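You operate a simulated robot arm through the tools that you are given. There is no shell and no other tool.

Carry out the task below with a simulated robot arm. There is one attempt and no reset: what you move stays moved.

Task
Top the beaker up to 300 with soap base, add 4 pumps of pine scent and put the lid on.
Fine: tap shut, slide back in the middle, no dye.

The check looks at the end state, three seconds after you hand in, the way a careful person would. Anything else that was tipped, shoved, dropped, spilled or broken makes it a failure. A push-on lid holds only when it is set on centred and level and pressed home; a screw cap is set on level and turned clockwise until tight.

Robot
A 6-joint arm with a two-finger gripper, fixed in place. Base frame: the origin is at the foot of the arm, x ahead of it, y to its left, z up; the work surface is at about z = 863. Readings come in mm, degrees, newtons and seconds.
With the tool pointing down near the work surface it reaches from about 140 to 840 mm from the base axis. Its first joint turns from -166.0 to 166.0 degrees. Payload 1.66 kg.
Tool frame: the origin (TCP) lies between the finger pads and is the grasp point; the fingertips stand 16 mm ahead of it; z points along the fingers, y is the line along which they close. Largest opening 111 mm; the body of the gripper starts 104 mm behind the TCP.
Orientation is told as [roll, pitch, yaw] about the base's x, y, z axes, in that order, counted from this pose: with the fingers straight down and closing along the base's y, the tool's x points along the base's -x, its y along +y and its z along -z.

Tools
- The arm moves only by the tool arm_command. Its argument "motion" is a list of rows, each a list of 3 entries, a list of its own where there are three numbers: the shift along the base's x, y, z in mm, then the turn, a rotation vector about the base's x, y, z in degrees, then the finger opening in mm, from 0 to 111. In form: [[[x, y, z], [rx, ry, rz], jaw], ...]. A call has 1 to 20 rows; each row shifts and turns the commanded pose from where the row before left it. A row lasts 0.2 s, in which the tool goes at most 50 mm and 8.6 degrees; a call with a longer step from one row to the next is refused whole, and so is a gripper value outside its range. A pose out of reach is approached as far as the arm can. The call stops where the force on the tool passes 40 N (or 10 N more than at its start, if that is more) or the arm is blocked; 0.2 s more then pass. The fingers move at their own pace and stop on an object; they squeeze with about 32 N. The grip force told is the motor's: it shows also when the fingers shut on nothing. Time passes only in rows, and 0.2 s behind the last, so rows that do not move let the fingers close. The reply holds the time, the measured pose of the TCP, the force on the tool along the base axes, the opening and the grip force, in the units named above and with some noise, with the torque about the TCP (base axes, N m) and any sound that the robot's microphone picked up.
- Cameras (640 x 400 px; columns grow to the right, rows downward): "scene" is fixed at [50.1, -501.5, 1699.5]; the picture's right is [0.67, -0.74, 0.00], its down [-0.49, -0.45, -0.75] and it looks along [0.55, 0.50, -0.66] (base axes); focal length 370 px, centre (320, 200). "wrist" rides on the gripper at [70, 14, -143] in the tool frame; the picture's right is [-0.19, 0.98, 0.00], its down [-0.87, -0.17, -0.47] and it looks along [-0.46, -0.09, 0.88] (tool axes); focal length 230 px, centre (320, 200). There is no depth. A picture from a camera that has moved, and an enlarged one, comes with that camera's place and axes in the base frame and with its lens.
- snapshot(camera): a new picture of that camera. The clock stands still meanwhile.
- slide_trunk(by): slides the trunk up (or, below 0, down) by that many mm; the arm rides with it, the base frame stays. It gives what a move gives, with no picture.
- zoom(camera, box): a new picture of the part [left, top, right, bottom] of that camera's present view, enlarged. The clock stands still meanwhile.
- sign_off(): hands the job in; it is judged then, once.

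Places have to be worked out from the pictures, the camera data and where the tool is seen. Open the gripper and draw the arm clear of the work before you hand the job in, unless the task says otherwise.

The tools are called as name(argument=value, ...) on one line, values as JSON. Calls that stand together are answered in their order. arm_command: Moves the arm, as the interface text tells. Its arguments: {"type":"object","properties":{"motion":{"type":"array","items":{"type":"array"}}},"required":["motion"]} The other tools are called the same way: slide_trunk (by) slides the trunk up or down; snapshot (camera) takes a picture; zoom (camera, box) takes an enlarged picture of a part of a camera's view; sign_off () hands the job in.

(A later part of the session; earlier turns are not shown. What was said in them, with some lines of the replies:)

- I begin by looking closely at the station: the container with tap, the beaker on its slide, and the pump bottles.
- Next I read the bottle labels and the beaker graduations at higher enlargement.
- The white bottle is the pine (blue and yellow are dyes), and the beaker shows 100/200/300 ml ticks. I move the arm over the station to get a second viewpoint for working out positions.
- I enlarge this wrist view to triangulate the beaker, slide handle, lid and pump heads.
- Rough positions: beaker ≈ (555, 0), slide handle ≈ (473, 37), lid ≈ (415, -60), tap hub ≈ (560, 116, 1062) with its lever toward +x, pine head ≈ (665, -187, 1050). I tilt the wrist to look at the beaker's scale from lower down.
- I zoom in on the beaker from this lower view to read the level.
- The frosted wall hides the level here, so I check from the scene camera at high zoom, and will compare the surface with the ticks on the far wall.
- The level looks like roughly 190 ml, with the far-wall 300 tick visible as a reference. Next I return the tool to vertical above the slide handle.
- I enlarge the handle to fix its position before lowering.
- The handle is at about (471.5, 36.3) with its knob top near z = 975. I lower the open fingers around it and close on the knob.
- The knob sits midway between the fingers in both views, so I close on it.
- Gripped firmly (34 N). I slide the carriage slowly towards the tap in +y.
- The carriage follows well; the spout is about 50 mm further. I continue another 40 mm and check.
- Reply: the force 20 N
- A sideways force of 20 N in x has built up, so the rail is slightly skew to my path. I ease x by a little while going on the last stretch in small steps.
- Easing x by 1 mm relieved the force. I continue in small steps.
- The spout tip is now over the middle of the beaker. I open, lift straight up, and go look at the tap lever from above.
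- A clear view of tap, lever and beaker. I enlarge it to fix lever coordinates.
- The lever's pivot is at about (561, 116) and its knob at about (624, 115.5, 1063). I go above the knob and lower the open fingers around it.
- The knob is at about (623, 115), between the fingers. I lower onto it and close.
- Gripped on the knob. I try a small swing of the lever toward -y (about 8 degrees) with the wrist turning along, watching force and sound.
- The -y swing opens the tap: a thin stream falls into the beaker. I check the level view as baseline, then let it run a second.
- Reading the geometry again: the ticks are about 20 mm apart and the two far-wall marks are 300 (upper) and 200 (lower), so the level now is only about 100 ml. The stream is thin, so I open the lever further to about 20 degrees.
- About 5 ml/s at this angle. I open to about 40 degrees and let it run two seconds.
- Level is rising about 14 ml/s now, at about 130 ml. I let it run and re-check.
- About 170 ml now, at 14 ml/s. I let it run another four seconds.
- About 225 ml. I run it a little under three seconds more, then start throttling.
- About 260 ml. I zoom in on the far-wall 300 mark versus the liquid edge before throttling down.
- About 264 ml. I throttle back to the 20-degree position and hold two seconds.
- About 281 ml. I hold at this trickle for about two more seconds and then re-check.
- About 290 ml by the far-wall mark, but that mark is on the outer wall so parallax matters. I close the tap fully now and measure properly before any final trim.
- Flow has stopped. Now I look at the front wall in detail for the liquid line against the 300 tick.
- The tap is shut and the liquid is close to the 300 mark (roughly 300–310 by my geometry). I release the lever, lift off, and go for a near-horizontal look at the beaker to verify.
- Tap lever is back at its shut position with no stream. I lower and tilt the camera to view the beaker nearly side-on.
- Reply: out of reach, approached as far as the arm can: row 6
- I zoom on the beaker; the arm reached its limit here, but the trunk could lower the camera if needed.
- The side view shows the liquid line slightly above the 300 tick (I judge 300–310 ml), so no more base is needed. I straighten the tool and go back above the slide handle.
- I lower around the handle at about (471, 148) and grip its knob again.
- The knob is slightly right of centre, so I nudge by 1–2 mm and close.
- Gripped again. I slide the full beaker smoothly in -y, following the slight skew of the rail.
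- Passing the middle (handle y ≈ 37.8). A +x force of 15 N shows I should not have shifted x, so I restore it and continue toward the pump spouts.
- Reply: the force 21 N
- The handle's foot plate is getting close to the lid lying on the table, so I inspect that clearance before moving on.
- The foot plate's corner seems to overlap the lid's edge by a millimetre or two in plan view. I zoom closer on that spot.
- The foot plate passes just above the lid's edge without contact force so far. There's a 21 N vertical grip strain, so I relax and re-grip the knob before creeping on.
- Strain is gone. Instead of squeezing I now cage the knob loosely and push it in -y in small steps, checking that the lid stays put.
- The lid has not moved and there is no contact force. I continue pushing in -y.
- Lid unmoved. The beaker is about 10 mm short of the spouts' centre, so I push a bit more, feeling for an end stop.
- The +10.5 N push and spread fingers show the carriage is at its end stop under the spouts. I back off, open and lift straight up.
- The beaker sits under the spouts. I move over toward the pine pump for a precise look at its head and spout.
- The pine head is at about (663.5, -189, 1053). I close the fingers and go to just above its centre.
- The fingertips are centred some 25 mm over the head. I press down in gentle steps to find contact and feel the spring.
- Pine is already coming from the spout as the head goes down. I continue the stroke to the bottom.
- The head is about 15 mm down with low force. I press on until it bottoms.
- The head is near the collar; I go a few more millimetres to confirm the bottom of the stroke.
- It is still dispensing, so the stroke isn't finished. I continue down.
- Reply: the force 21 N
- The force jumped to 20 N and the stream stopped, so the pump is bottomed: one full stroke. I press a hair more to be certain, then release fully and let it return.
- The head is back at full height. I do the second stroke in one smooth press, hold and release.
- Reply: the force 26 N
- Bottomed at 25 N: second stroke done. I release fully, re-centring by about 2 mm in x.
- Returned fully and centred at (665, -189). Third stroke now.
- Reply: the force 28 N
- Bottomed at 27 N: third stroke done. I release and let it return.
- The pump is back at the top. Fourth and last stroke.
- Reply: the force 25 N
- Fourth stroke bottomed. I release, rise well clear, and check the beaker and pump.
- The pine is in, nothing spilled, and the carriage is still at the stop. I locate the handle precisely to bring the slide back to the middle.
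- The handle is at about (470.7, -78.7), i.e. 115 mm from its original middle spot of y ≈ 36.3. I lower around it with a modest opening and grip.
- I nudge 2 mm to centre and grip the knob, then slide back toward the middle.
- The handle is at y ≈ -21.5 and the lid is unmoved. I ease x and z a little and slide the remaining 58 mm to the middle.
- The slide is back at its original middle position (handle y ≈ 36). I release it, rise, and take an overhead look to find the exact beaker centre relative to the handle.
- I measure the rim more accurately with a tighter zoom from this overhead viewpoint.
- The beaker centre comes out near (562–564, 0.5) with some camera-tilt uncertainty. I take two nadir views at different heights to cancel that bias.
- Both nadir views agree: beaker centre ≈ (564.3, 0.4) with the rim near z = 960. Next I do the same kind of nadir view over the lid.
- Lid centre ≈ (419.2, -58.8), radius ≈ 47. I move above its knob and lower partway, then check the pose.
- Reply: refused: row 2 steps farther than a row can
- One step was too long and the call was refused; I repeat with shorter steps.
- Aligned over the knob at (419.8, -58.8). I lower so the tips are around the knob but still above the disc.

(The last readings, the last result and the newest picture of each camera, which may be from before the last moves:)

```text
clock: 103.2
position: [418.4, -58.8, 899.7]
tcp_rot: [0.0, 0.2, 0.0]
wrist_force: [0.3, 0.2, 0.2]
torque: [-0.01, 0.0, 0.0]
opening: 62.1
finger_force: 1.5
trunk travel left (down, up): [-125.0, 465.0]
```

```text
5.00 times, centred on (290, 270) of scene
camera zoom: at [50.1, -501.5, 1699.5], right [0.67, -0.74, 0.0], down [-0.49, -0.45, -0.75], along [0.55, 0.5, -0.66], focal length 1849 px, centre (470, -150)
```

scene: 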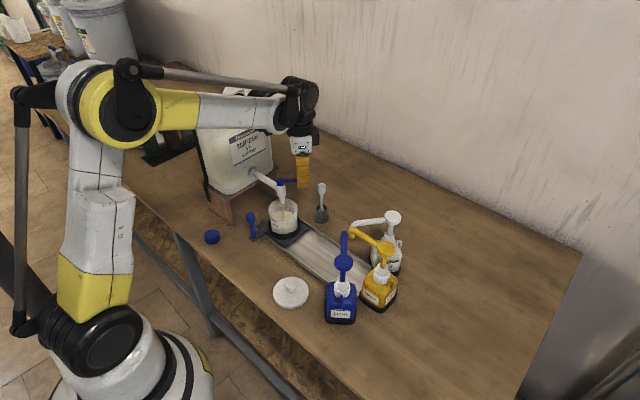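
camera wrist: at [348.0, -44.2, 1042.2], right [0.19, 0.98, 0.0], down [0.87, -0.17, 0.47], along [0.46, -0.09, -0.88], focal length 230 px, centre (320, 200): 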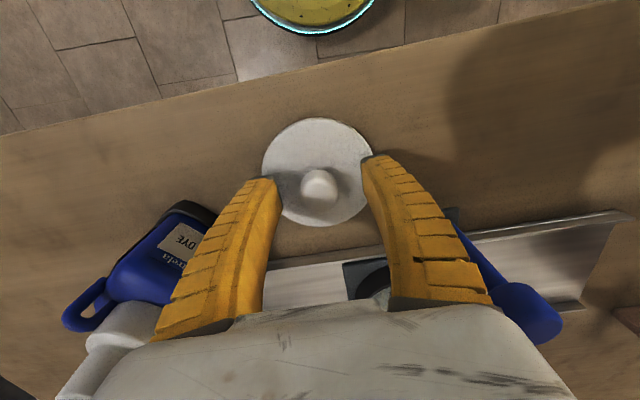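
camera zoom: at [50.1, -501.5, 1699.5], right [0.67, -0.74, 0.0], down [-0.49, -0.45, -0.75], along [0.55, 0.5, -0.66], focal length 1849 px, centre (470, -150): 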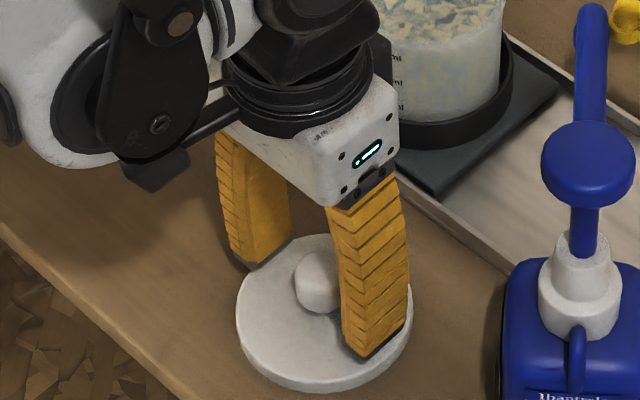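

The knob is between the fingers. I nudge +1.2 mm in x, lower 4 mm and close on the knob.

arm_command(motion=[[[1.2, -0.4, -2], [0, 0, 0], 60], [[0, 0, -2], [0, 0, 0], 60], [[0, 0, 0], [0, 0, 0], 45], [[0, 0, 0], [0, 0, 0], 32], [[0, 0, 0], [0, 0, 0], 20], [[0, 0, 0], [0, 0, 0], 12], [[0, 0, 0], [0, 0, 0], 12]])

snapshot(camera="wrist")

zoom(camera="scene", box=[250, 230, 330, 310])

```text
clock: 104.8
position: [417.8, -59.8, 896.4]
tcp_rot: [0.0, 0.1, 0.0]
wrist_force: [0.0, 0.2, 4.8]
torque: [0.04, -0.23, -0.05]
opening: 19.7
finger_force: 32.3
trunk travel left (down, up): [-125.0, 465.0]
```

```text
taken
camera wrist: at [349.0, -45.0, 1038.0], right [0.19, 0.98, 0.0], down [0.87, -0.17, 0.47], along [0.46, -0.09, -0.88], focal length 230 px, centre (320, 200)
```

wrist: 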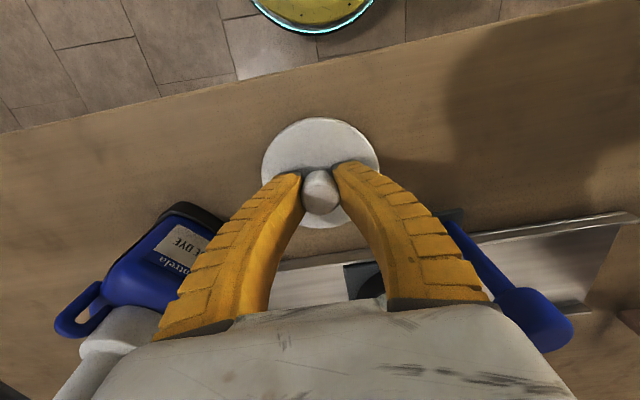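

```text
5.00 times, centred on (290, 270) of scene
camera zoom: at [50.1, -501.5, 1699.5], right [0.67, -0.74, 0.0], down [-0.49, -0.45, -0.75], along [0.55, 0.5, -0.66], focal length 1849 px, centre (470, -150)
```

zoom: 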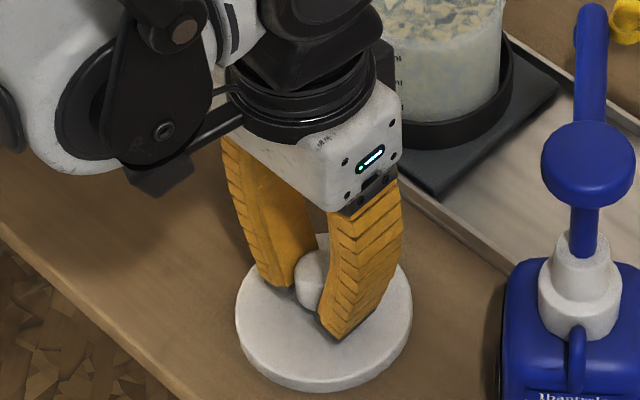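

The knob is gripped (opening 19.7). I lift gently and check that the lid hangs level.

arm_command(motion=[[[0, 0, 3], [0, 0, 0], 12], [[0, 0, 6], [0, 0, 0], 12], [[0, 0, 15], [0, 0, 0], 12], [[0, 0, 30], [0, 0, 0], 12], [[0, 0, 40], [0, 0, 0], 12], [[0, 0, 40], [0, 0, 0], 12], [[0, 0, 30], [0, 0, 0], 12], [[0, 0, 0], [0, 0, 0], 12], [[0, 0, 0], [0, 0, 0], 12]])

snapshot(camera="wrist")

zoom(camera="scene", box=[240, 170, 340, 270])

```text
clock: 106.8
position: [418.5, -61.5, 1058.9]
tcp_rot: [0.0, 0.0, 0.0]
wrist_force: [0.8, 0.0, -0.2]
torque: [0.01, 0.01, 0.0]
opening: 17.8
finger_force: 32.2
trunk travel left (down, up): [-125.0, 465.0]
```

```text
taken
camera wrist: at [348.7, -46.5, 1202.1], right [0.19, 0.98, 0.0], down [0.87, -0.17, 0.47], along [0.46, -0.09, -0.88], focal length 230 px, centre (320, 200)
```

wrist: 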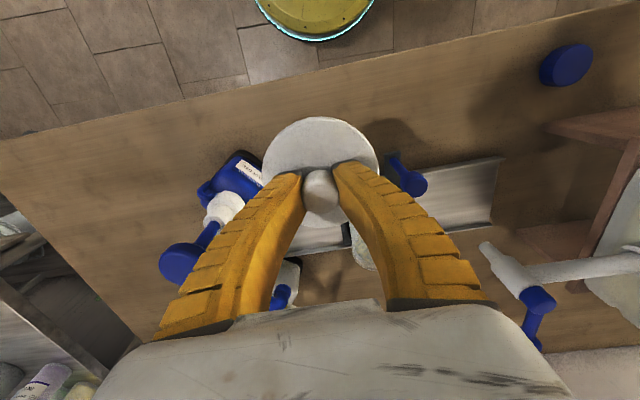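

```text
4.00 times, centred on (290, 220) of scene
camera zoom: at [50.1, -501.5, 1699.5], right [0.67, -0.74, 0.0], down [-0.49, -0.45, -0.75], along [0.55, 0.5, -0.66], focal length 1480 px, centre (440, 120)
```

zoom: 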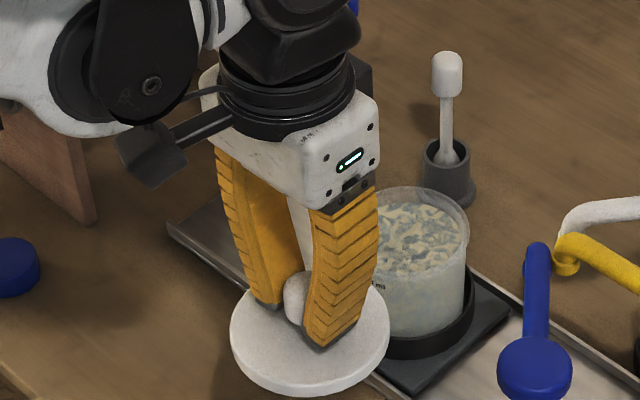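

The lid hangs level in the grip. I carry it over the beaker at a safe height.

arm_command(motion=[[[15, 6, 0], [0, 0, 0], 12], [[30, 12.5, 0], [0, 0, 0], 12], [[35, 15, 0], [0, 0, 0], 12], [[35, 15, 0], [0, 0, 0], 12], [[20, 8, 0], [0, 0, 0], 12], [[10.4, 4.2, 0], [0, 0, 0], 12], [[0, 0, 0], [0, 0, 0], 12], [[0, 0, 0], [0, 0, 0], 12]])

snapshot(camera="wrist")

zoom(camera="scene", box=[270, 170, 370, 270])

```text
clock: 108.6
position: [564.1, 0.6, 1058.8]
tcp_rot: [-0.1, 0.1, 0.0]
wrist_force: [0.0, 0.2, 0.5]
torque: [0.01, -0.03, 0.01]
opening: 17.3
finger_force: 32.1
trunk travel left (down, up): [-125.0, 465.0]
```

```text
taken
camera wrist: at [494.7, 16.0, 1202.2], right [0.19, 0.98, 0.0], down [0.87, -0.17, 0.47], along [0.46, -0.09, -0.88], focal length 230 px, centre (320, 200)
```

wrist: 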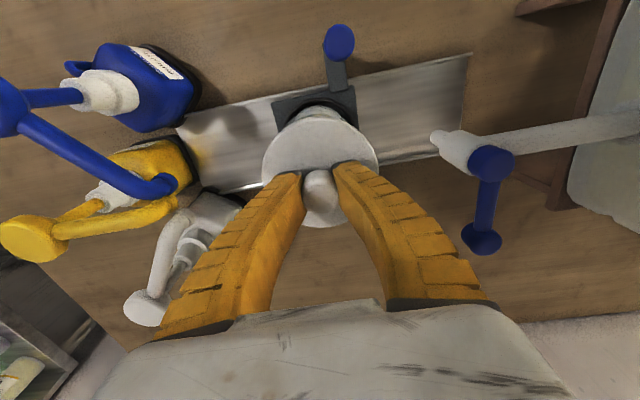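

```text
4.00 times, centred on (320, 220) of scene
camera zoom: at [50.1, -501.5, 1699.5], right [0.67, -0.74, 0.0], down [-0.49, -0.45, -0.75], along [0.55, 0.5, -0.66], focal length 1480 px, centre (320, 120)
```

zoom: 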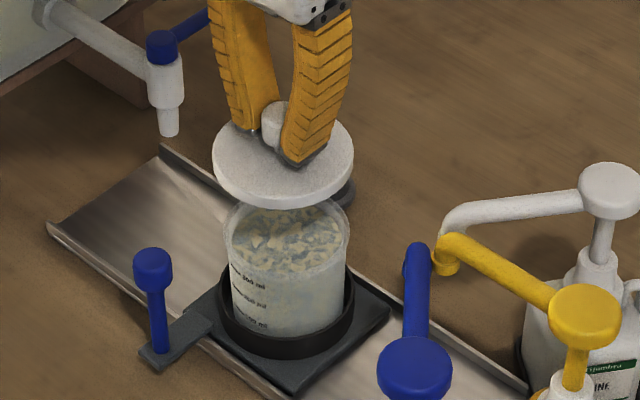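

The lid is above the beaker, about 1.8 mm off in +y by the camera pose. I correct and lower to about 12 mm above the rim, then re-check alignment.

arm_command(motion=[[[-0.5, -1.7, -15], [0, 0, 0], 12], [[0, 0, -20], [0, 0, 0], 12], [[0, 0, -12], [0, 0, 0], 12], [[0, 0, -6], [0, 0, 0], 12], [[0, 0, 0], [0, 0, 0], 12], [[0, 0, 0], [0, 0, 0], 12]])

snapshot(camera="wrist")

zoom(camera="scene", box=[280, 195, 340, 255])

```text
clock: 110.0
position: [563.7, -0.1, 1005.6]
tcp_rot: [0.0, 0.1, 0.0]
wrist_force: [0.0, -1.0, -0.4]
torque: [-0.04, -0.03, -0.01]
opening: 16.4
finger_force: 32.0
trunk travel left (down, up): [-125.0, 465.0]
```

```text
taken
camera wrist: at [494.3, 13.6, 1148.7], right [0.19, 0.98, 0.0], down [0.87, -0.17, 0.47], along [0.46, -0.09, -0.88], focal length 230 px, centre (320, 200)
```

wrist: 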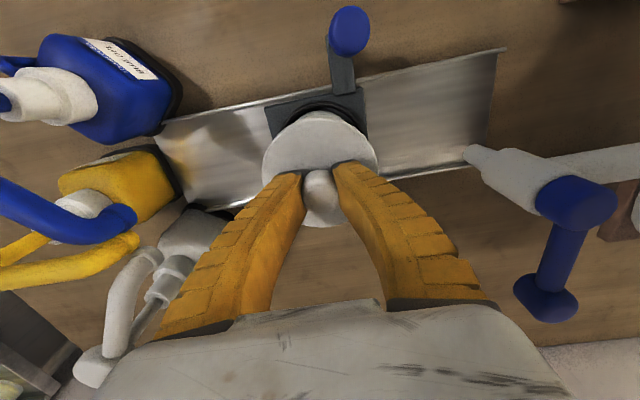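

```text
6.67 times, centred on (310, 225) of scene
camera zoom: at [50.1, -501.5, 1699.5], right [0.67, -0.74, 0.0], down [-0.49, -0.45, -0.75], along [0.55, 0.5, -0.66], focal length 2466 px, centre (387, 33)
```

zoom: 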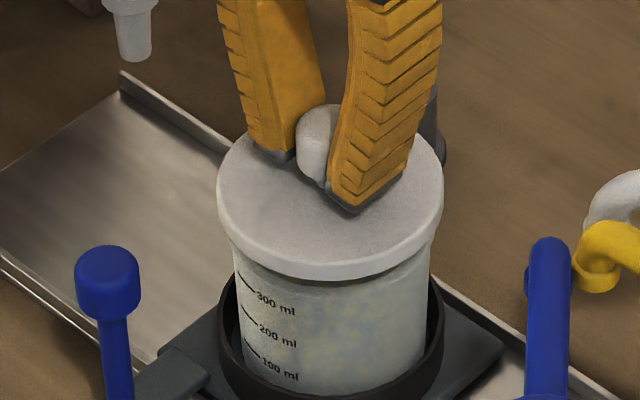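

Lid and beaker line up in the scene view (centres within about half a millimetre). I lower slowly toward contact.

arm_command(motion=[[[0, 0.3, -3], [0, 0, 0], 12], [[0, 0, -3], [0, 0, 0], 12], [[0, 0, -2], [0, 0, 0], 12], [[0, 0, -2], [0, 0, 0], 12], [[0, 0, 0], [0, 0, 0], 12]])

zoom(camera="scene", box=[285, 205, 335, 255])

zoom(camera="wrist", box=[240, 80, 400, 240])

```text
clock: 111.2
position: [563.8, -0.6, 996.9]
tcp_rot: [0.0, 0.1, 0.0]
wrist_force: [0.4, -0.1, -1.0]
torque: [0.02, -0.03, 0.02]
opening: 16.4
finger_force: 32.0
trunk travel left (down, up): [-125.0, 465.0]
```

```text
8.00 times, centred on (310, 230) of scene
camera zoom: at [50.1, -501.5, 1699.5], right [0.67, -0.74, 0.0], down [-0.49, -0.45, -0.75], along [0.55, 0.5, -0.66], focal length 2959 px, centre (400, -40)
```

zoom: 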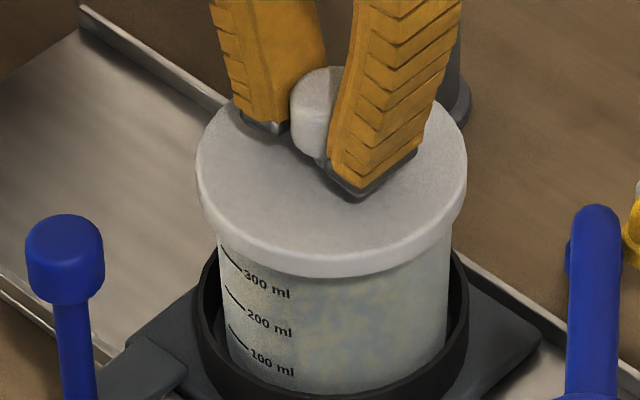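

```text
2.50 times, centred on (320, 160) of wrist
camera zoom: at [493.7, 13.6, 1139.0], right [0.19, 0.98, 0.0], down [0.87, -0.17, 0.47], along [0.46, -0.09, -0.88], focal length 575 px, centre (320, 300)
```

zoom: 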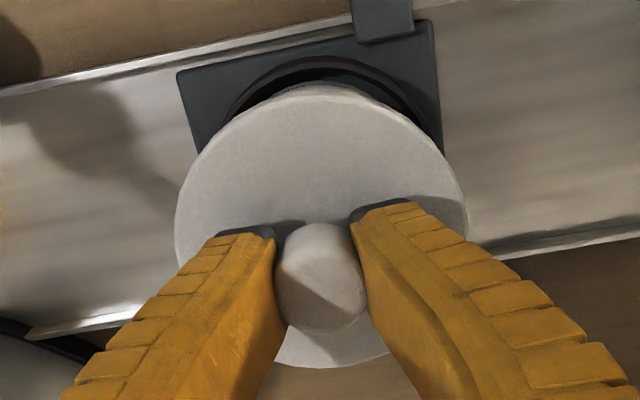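

Still no contact and well centred. I trim by half a millimetre and creep down until contact.

arm_command(motion=[[[0.4, 0.6, -1.5], [0, 0, 0], 12], [[0, 0, -1.5], [0, 0, 0], 12], [[0, 0, 0], [0, 0, 0], 12]])

zoom(camera="wrist", box=[240, 80, 400, 240])

```text
clock: 112.0
position: [563.4, 0.2, 993.6]
tcp_rot: [0.0, 0.0, 0.0]
wrist_force: [1.3, 0.8, -0.9]
torque: [-0.02, -0.03, 0.05]
opening: 16.1
finger_force: 32.1
trunk travel left (down, up): [-125.0, 465.0]
```

```text
2.50 times, centred on (320, 160) of wrist
camera zoom: at [494.2, 14.3, 1135.8], right [0.19, 0.98, 0.0], down [0.87, -0.17, 0.47], along [0.46, -0.09, -0.88], focal length 575 px, centre (320, 300)
```

zoom: 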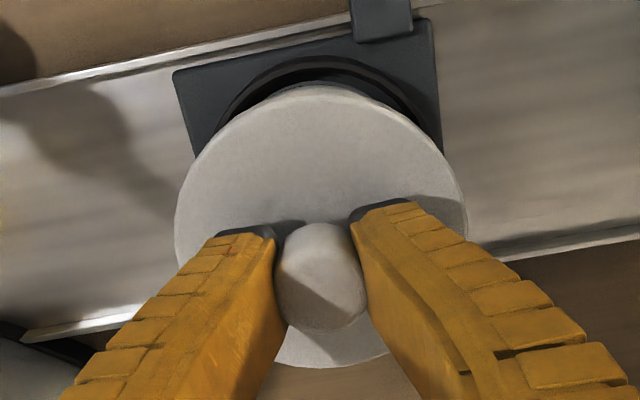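

Centred at (564.2, 0.3), no contact force yet. I continue down in small steps.

arm_command(motion=[[[0, 0, -1.5], [0, 0, 0], 12], [[0, 0, -1.5], [0, 0, 0], 12], [[0, 0, 0], [0, 0, 0], 12]])

zoom(camera="scene", box=[285, 205, 335, 255])

```text
clock: 112.8
position: [563.0, 0.5, 989.9]
tcp_rot: [0.0, 0.2, 0.1]
wrist_force: [0.3, -0.9, 0.5]
torque: [0.05, -0.01, 0.01]
opening: 16.2
finger_force: 32.2
trunk travel left (down, up): [-125.0, 465.0]
```

```text
8.00 times, centred on (310, 230) of scene
camera zoom: at [50.1, -501.5, 1699.5], right [0.67, -0.74, 0.0], down [-0.49, -0.45, -0.75], along [0.55, 0.5, -0.66], focal length 2959 px, centre (400, -40)
```

zoom: 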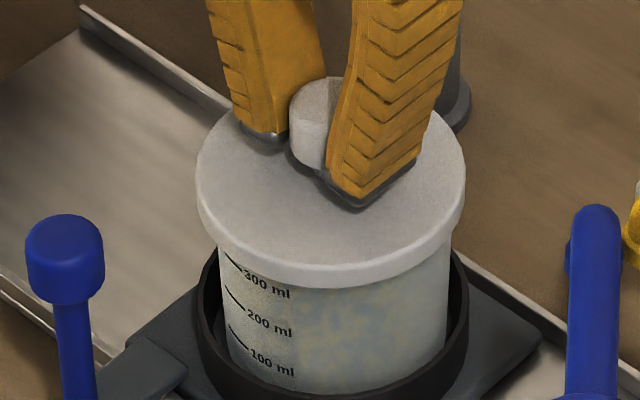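

Still free, so the skirt is passing around the rim. I continue creeping down.

arm_command(motion=[[[0, 0, -1.5], [0, 0, 0], 12], [[0, 0, -1.5], [0, 0, 0], 12], [[0, 0, 0], [0, 0, 0], 12]])

zoom(camera="wrist", box=[240, 80, 400, 240])

```text
clock: 113.6
position: [563.9, 0.2, 987.8]
tcp_rot: [0.0, 0.1, 0.0]
wrist_force: [0.8, -1.8, 4.1]
torque: [0.03, -0.12, 0.0]
opening: 16.4
finger_force: 32.5
trunk travel left (down, up): [-125.0, 465.0]
heard: snap
```

```text
2.50 times, centred on (320, 160) of wrist
camera zoom: at [494.0, 14.5, 1130.1], right [0.19, 0.98, 0.0], down [0.87, -0.17, 0.47], along [0.46, -0.09, -0.88], focal length 575 px, centre (320, 300)
```

zoom: 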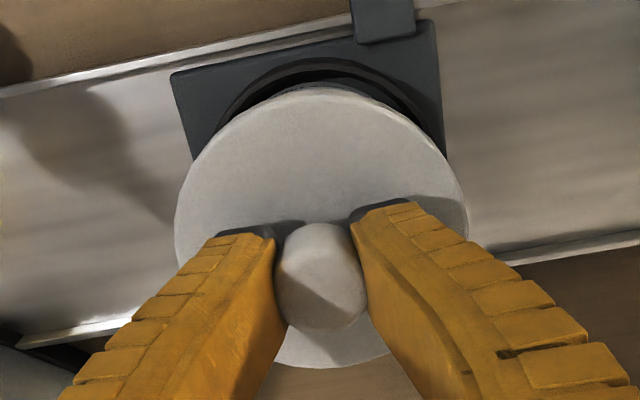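

A "snap" was heard: the lid has engaged. I press a little more to be sure it is fully home.

arm_command(motion=[[[0, 0, -1], [0, 0, 0], 12], [[0, 0, -1], [0, 0, 0], 12], [[0, 0, 0], [0, 0, 0], 12]])

zoom(camera="scene", box=[285, 205, 335, 255])

```text
clock: 114.4
position: [562.9, 0.6, 986.4]
tcp_rot: [0.0, 0.0, 0.1]
wrist_force: [7.6, -1.6, 23.7]
torque: [0.02, 0.0, -0.02]
opening: 18.7
finger_force: 31.9
trunk travel left (down, up): [-125.0, 465.0]
```

```text
8.00 times, centred on (310, 230) of scene
camera zoom: at [50.1, -501.5, 1699.5], right [0.67, -0.74, 0.0], down [-0.49, -0.45, -0.75], along [0.55, 0.5, -0.66], focal length 2959 px, centre (400, -40)
```

zoom: 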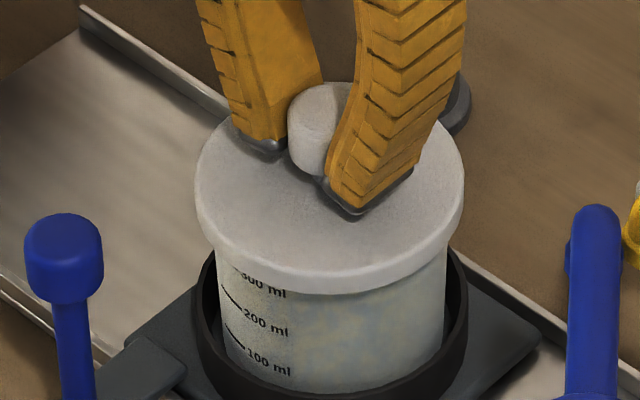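

Force rises stiffly to 24 N with the lid level: it is seated. I relax the pressure, open the fingers and lift clear.

arm_command(motion=[[[0, 0, 1.5], [0, 0, 0], 12], [[0, 0, 0], [0, 0, 0], 20], [[0, 0, 0], [0, 0, 0], 40], [[0, 0, 0], [0, 0, 0], 60], [[0, 0, 5], [0, 0, 0], 60], [[0, 0, 15], [0, 0, 0], 60], [[0, 0, 30], [0, 0, 0], 60], [[0, 0, 45], [0, 0, 0], 60], [[0, 0, 48], [0, 0, 0], 60], [[0, 0, 48], [0, 0, 0], 60], [[0, 0, 40], [0, 0, 0], 60], [[0, 0, 0], [0, 0, 0], 60]])

snapshot(camera="wrist")

zoom(camera="scene", box=[250, 170, 370, 270])

```text
clock: 117.0
position: [561.5, -0.4, 1217.8]
tcp_rot: [0.0, 0.1, 0.0]
wrist_force: [-0.1, -0.3, -0.1]
torque: [0.02, -0.02, -0.01]
opening: 61.7
finger_force: 1.0
trunk travel left (down, up): [-125.0, 465.0]
```

```text
taken
camera wrist: at [492.2, 13.9, 1361.0], right [0.19, 0.98, 0.0], down [0.87, -0.17, 0.47], along [0.46, -0.09, -0.88], focal length 230 px, centre (320, 200)
```

wrist: 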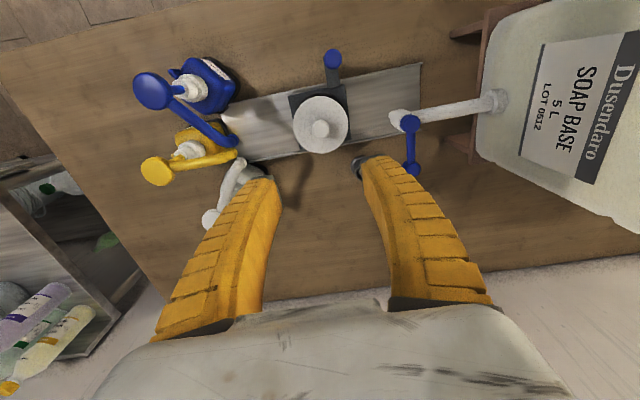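

```text
4.00 times, centred on (310, 220) of scene
camera zoom: at [50.1, -501.5, 1699.5], right [0.67, -0.74, 0.0], down [-0.49, -0.45, -0.75], along [0.55, 0.5, -0.66], focal length 1480 px, centre (360, 120)
```

zoom: 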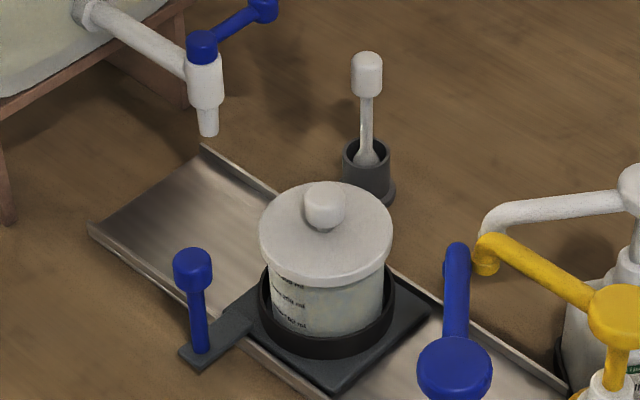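

The lid sits level on the beaker. I draw the arm clear toward its home area and check everything once more.

arm_command(motion=[[[0, 0, 40], [0, 0, 0], 80], [[-20, 10, 40], [0, 0, 0], 111], [[-30, 30, 20], [0, 0, 0], 111], [[-30, 35, 0], [0, 0, 0], 111], [[-20, 40, 0], [0, 0, 0], 111], [[0, 40, 0], [0, 0, 0], 111], [[0, 20, 0], [0, 0, 0], 111], [[0, 0, 0], [0, 0, 0], 111]])

zoom(camera="scene", box=[240, 160, 420, 340])

zoom(camera="scene", box=[250, 150, 340, 230])

snapshot(camera="wrist")

snapshot(camera="scene")

```text
clock: 118.8
position: [463.3, 174.0, 1315.9]
tcp_rot: [0.1, 0.1, 0.0]
wrist_force: [1.2, 0.9, -0.4]
torque: [-0.02, -0.01, -0.01]
opening: 111.1
finger_force: 0.1
trunk travel left (down, up): [-125.0, 465.0]
```

```text
2.22 times, centred on (330, 250) of scene
camera zoom: at [50.1, -501.5, 1699.5], right [0.67, -0.74, 0.0], down [-0.49, -0.45, -0.75], along [0.55, 0.5, -0.66], focal length 822 px, centre (298, 89)
```

zoom: 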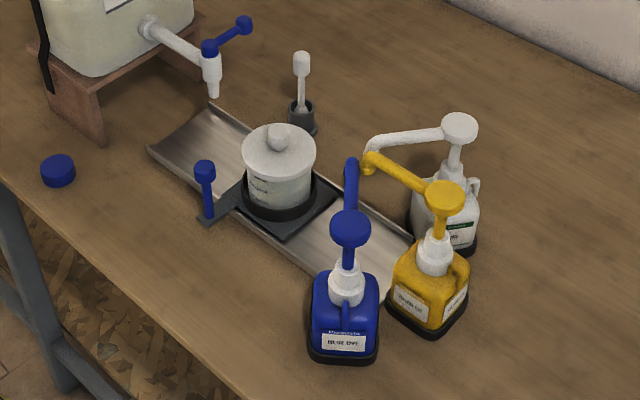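

```text
5.00 times, centred on (295, 190) of scene
camera zoom: at [50.1, -501.5, 1699.5], right [0.67, -0.74, 0.0], down [-0.49, -0.45, -0.75], along [0.55, 0.5, -0.66], focal length 1849 px, centre (445, 250)
```

zoom: 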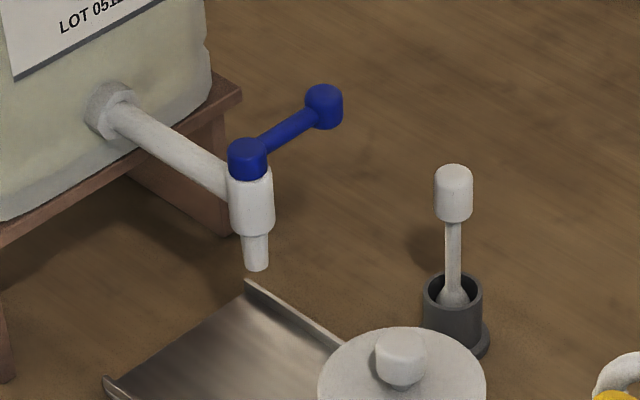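

```text
taken
camera wrist: at [393.8, 188.9, 1458.8], right [0.19, 0.98, 0.0], down [0.87, -0.17, 0.47], along [0.46, -0.09, -0.88], focal length 230 px, centre (320, 200)
```

wrist: 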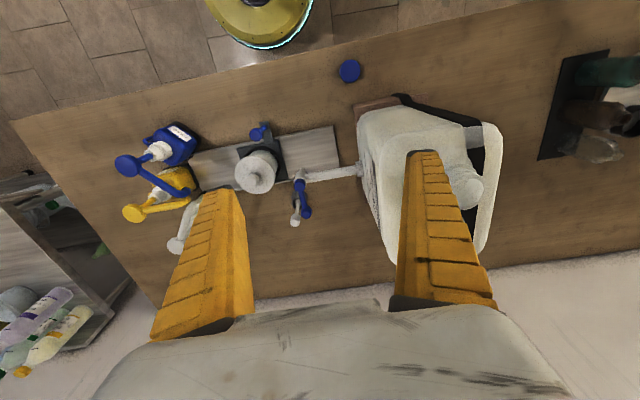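

```text
taken
```

scene: 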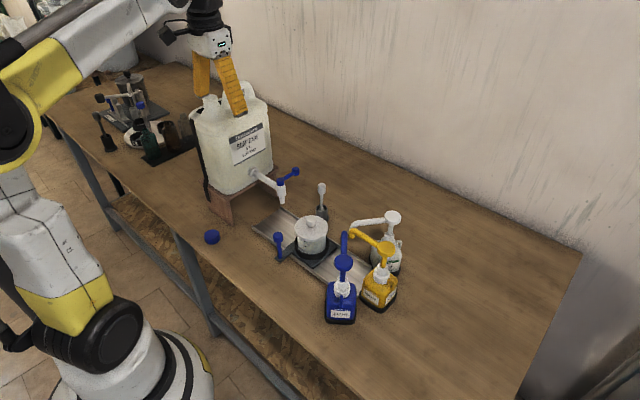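

The tap lever is in its shut position with no drip, and the slide handle is back on its original pixel. The lid is level, the pumps and bottles stand as before, and the gripper is open and clear. I hand the job in.

sign_off()

```text
The job is handed in.
```

I filled the beaker to the 300 mark with soap base, added 4 full pumps of pine, pressed the lid on and handed the job in.

- **Soap base:** the level may be slightly over. My readings against the scale ranged from about 300 to 310 ml. I had no way to take any back out, so I left it there.
- **Pine scent:** each of the four strokes was pressed until the pump bottomed, then released to full height before the next. The blue and yellow dye pumps were not touched.
- **Lid:** it snapped on, and I pressed it to a firm stop. It looked level in the last pictures.
- **Tap and slide:** the tap lever is back in its shut position with no drip. The slide handle is back where it started, in the middle.

Nothing looked tipped, moved or spilled in the last pictures. The gripper is open and clear of the work.
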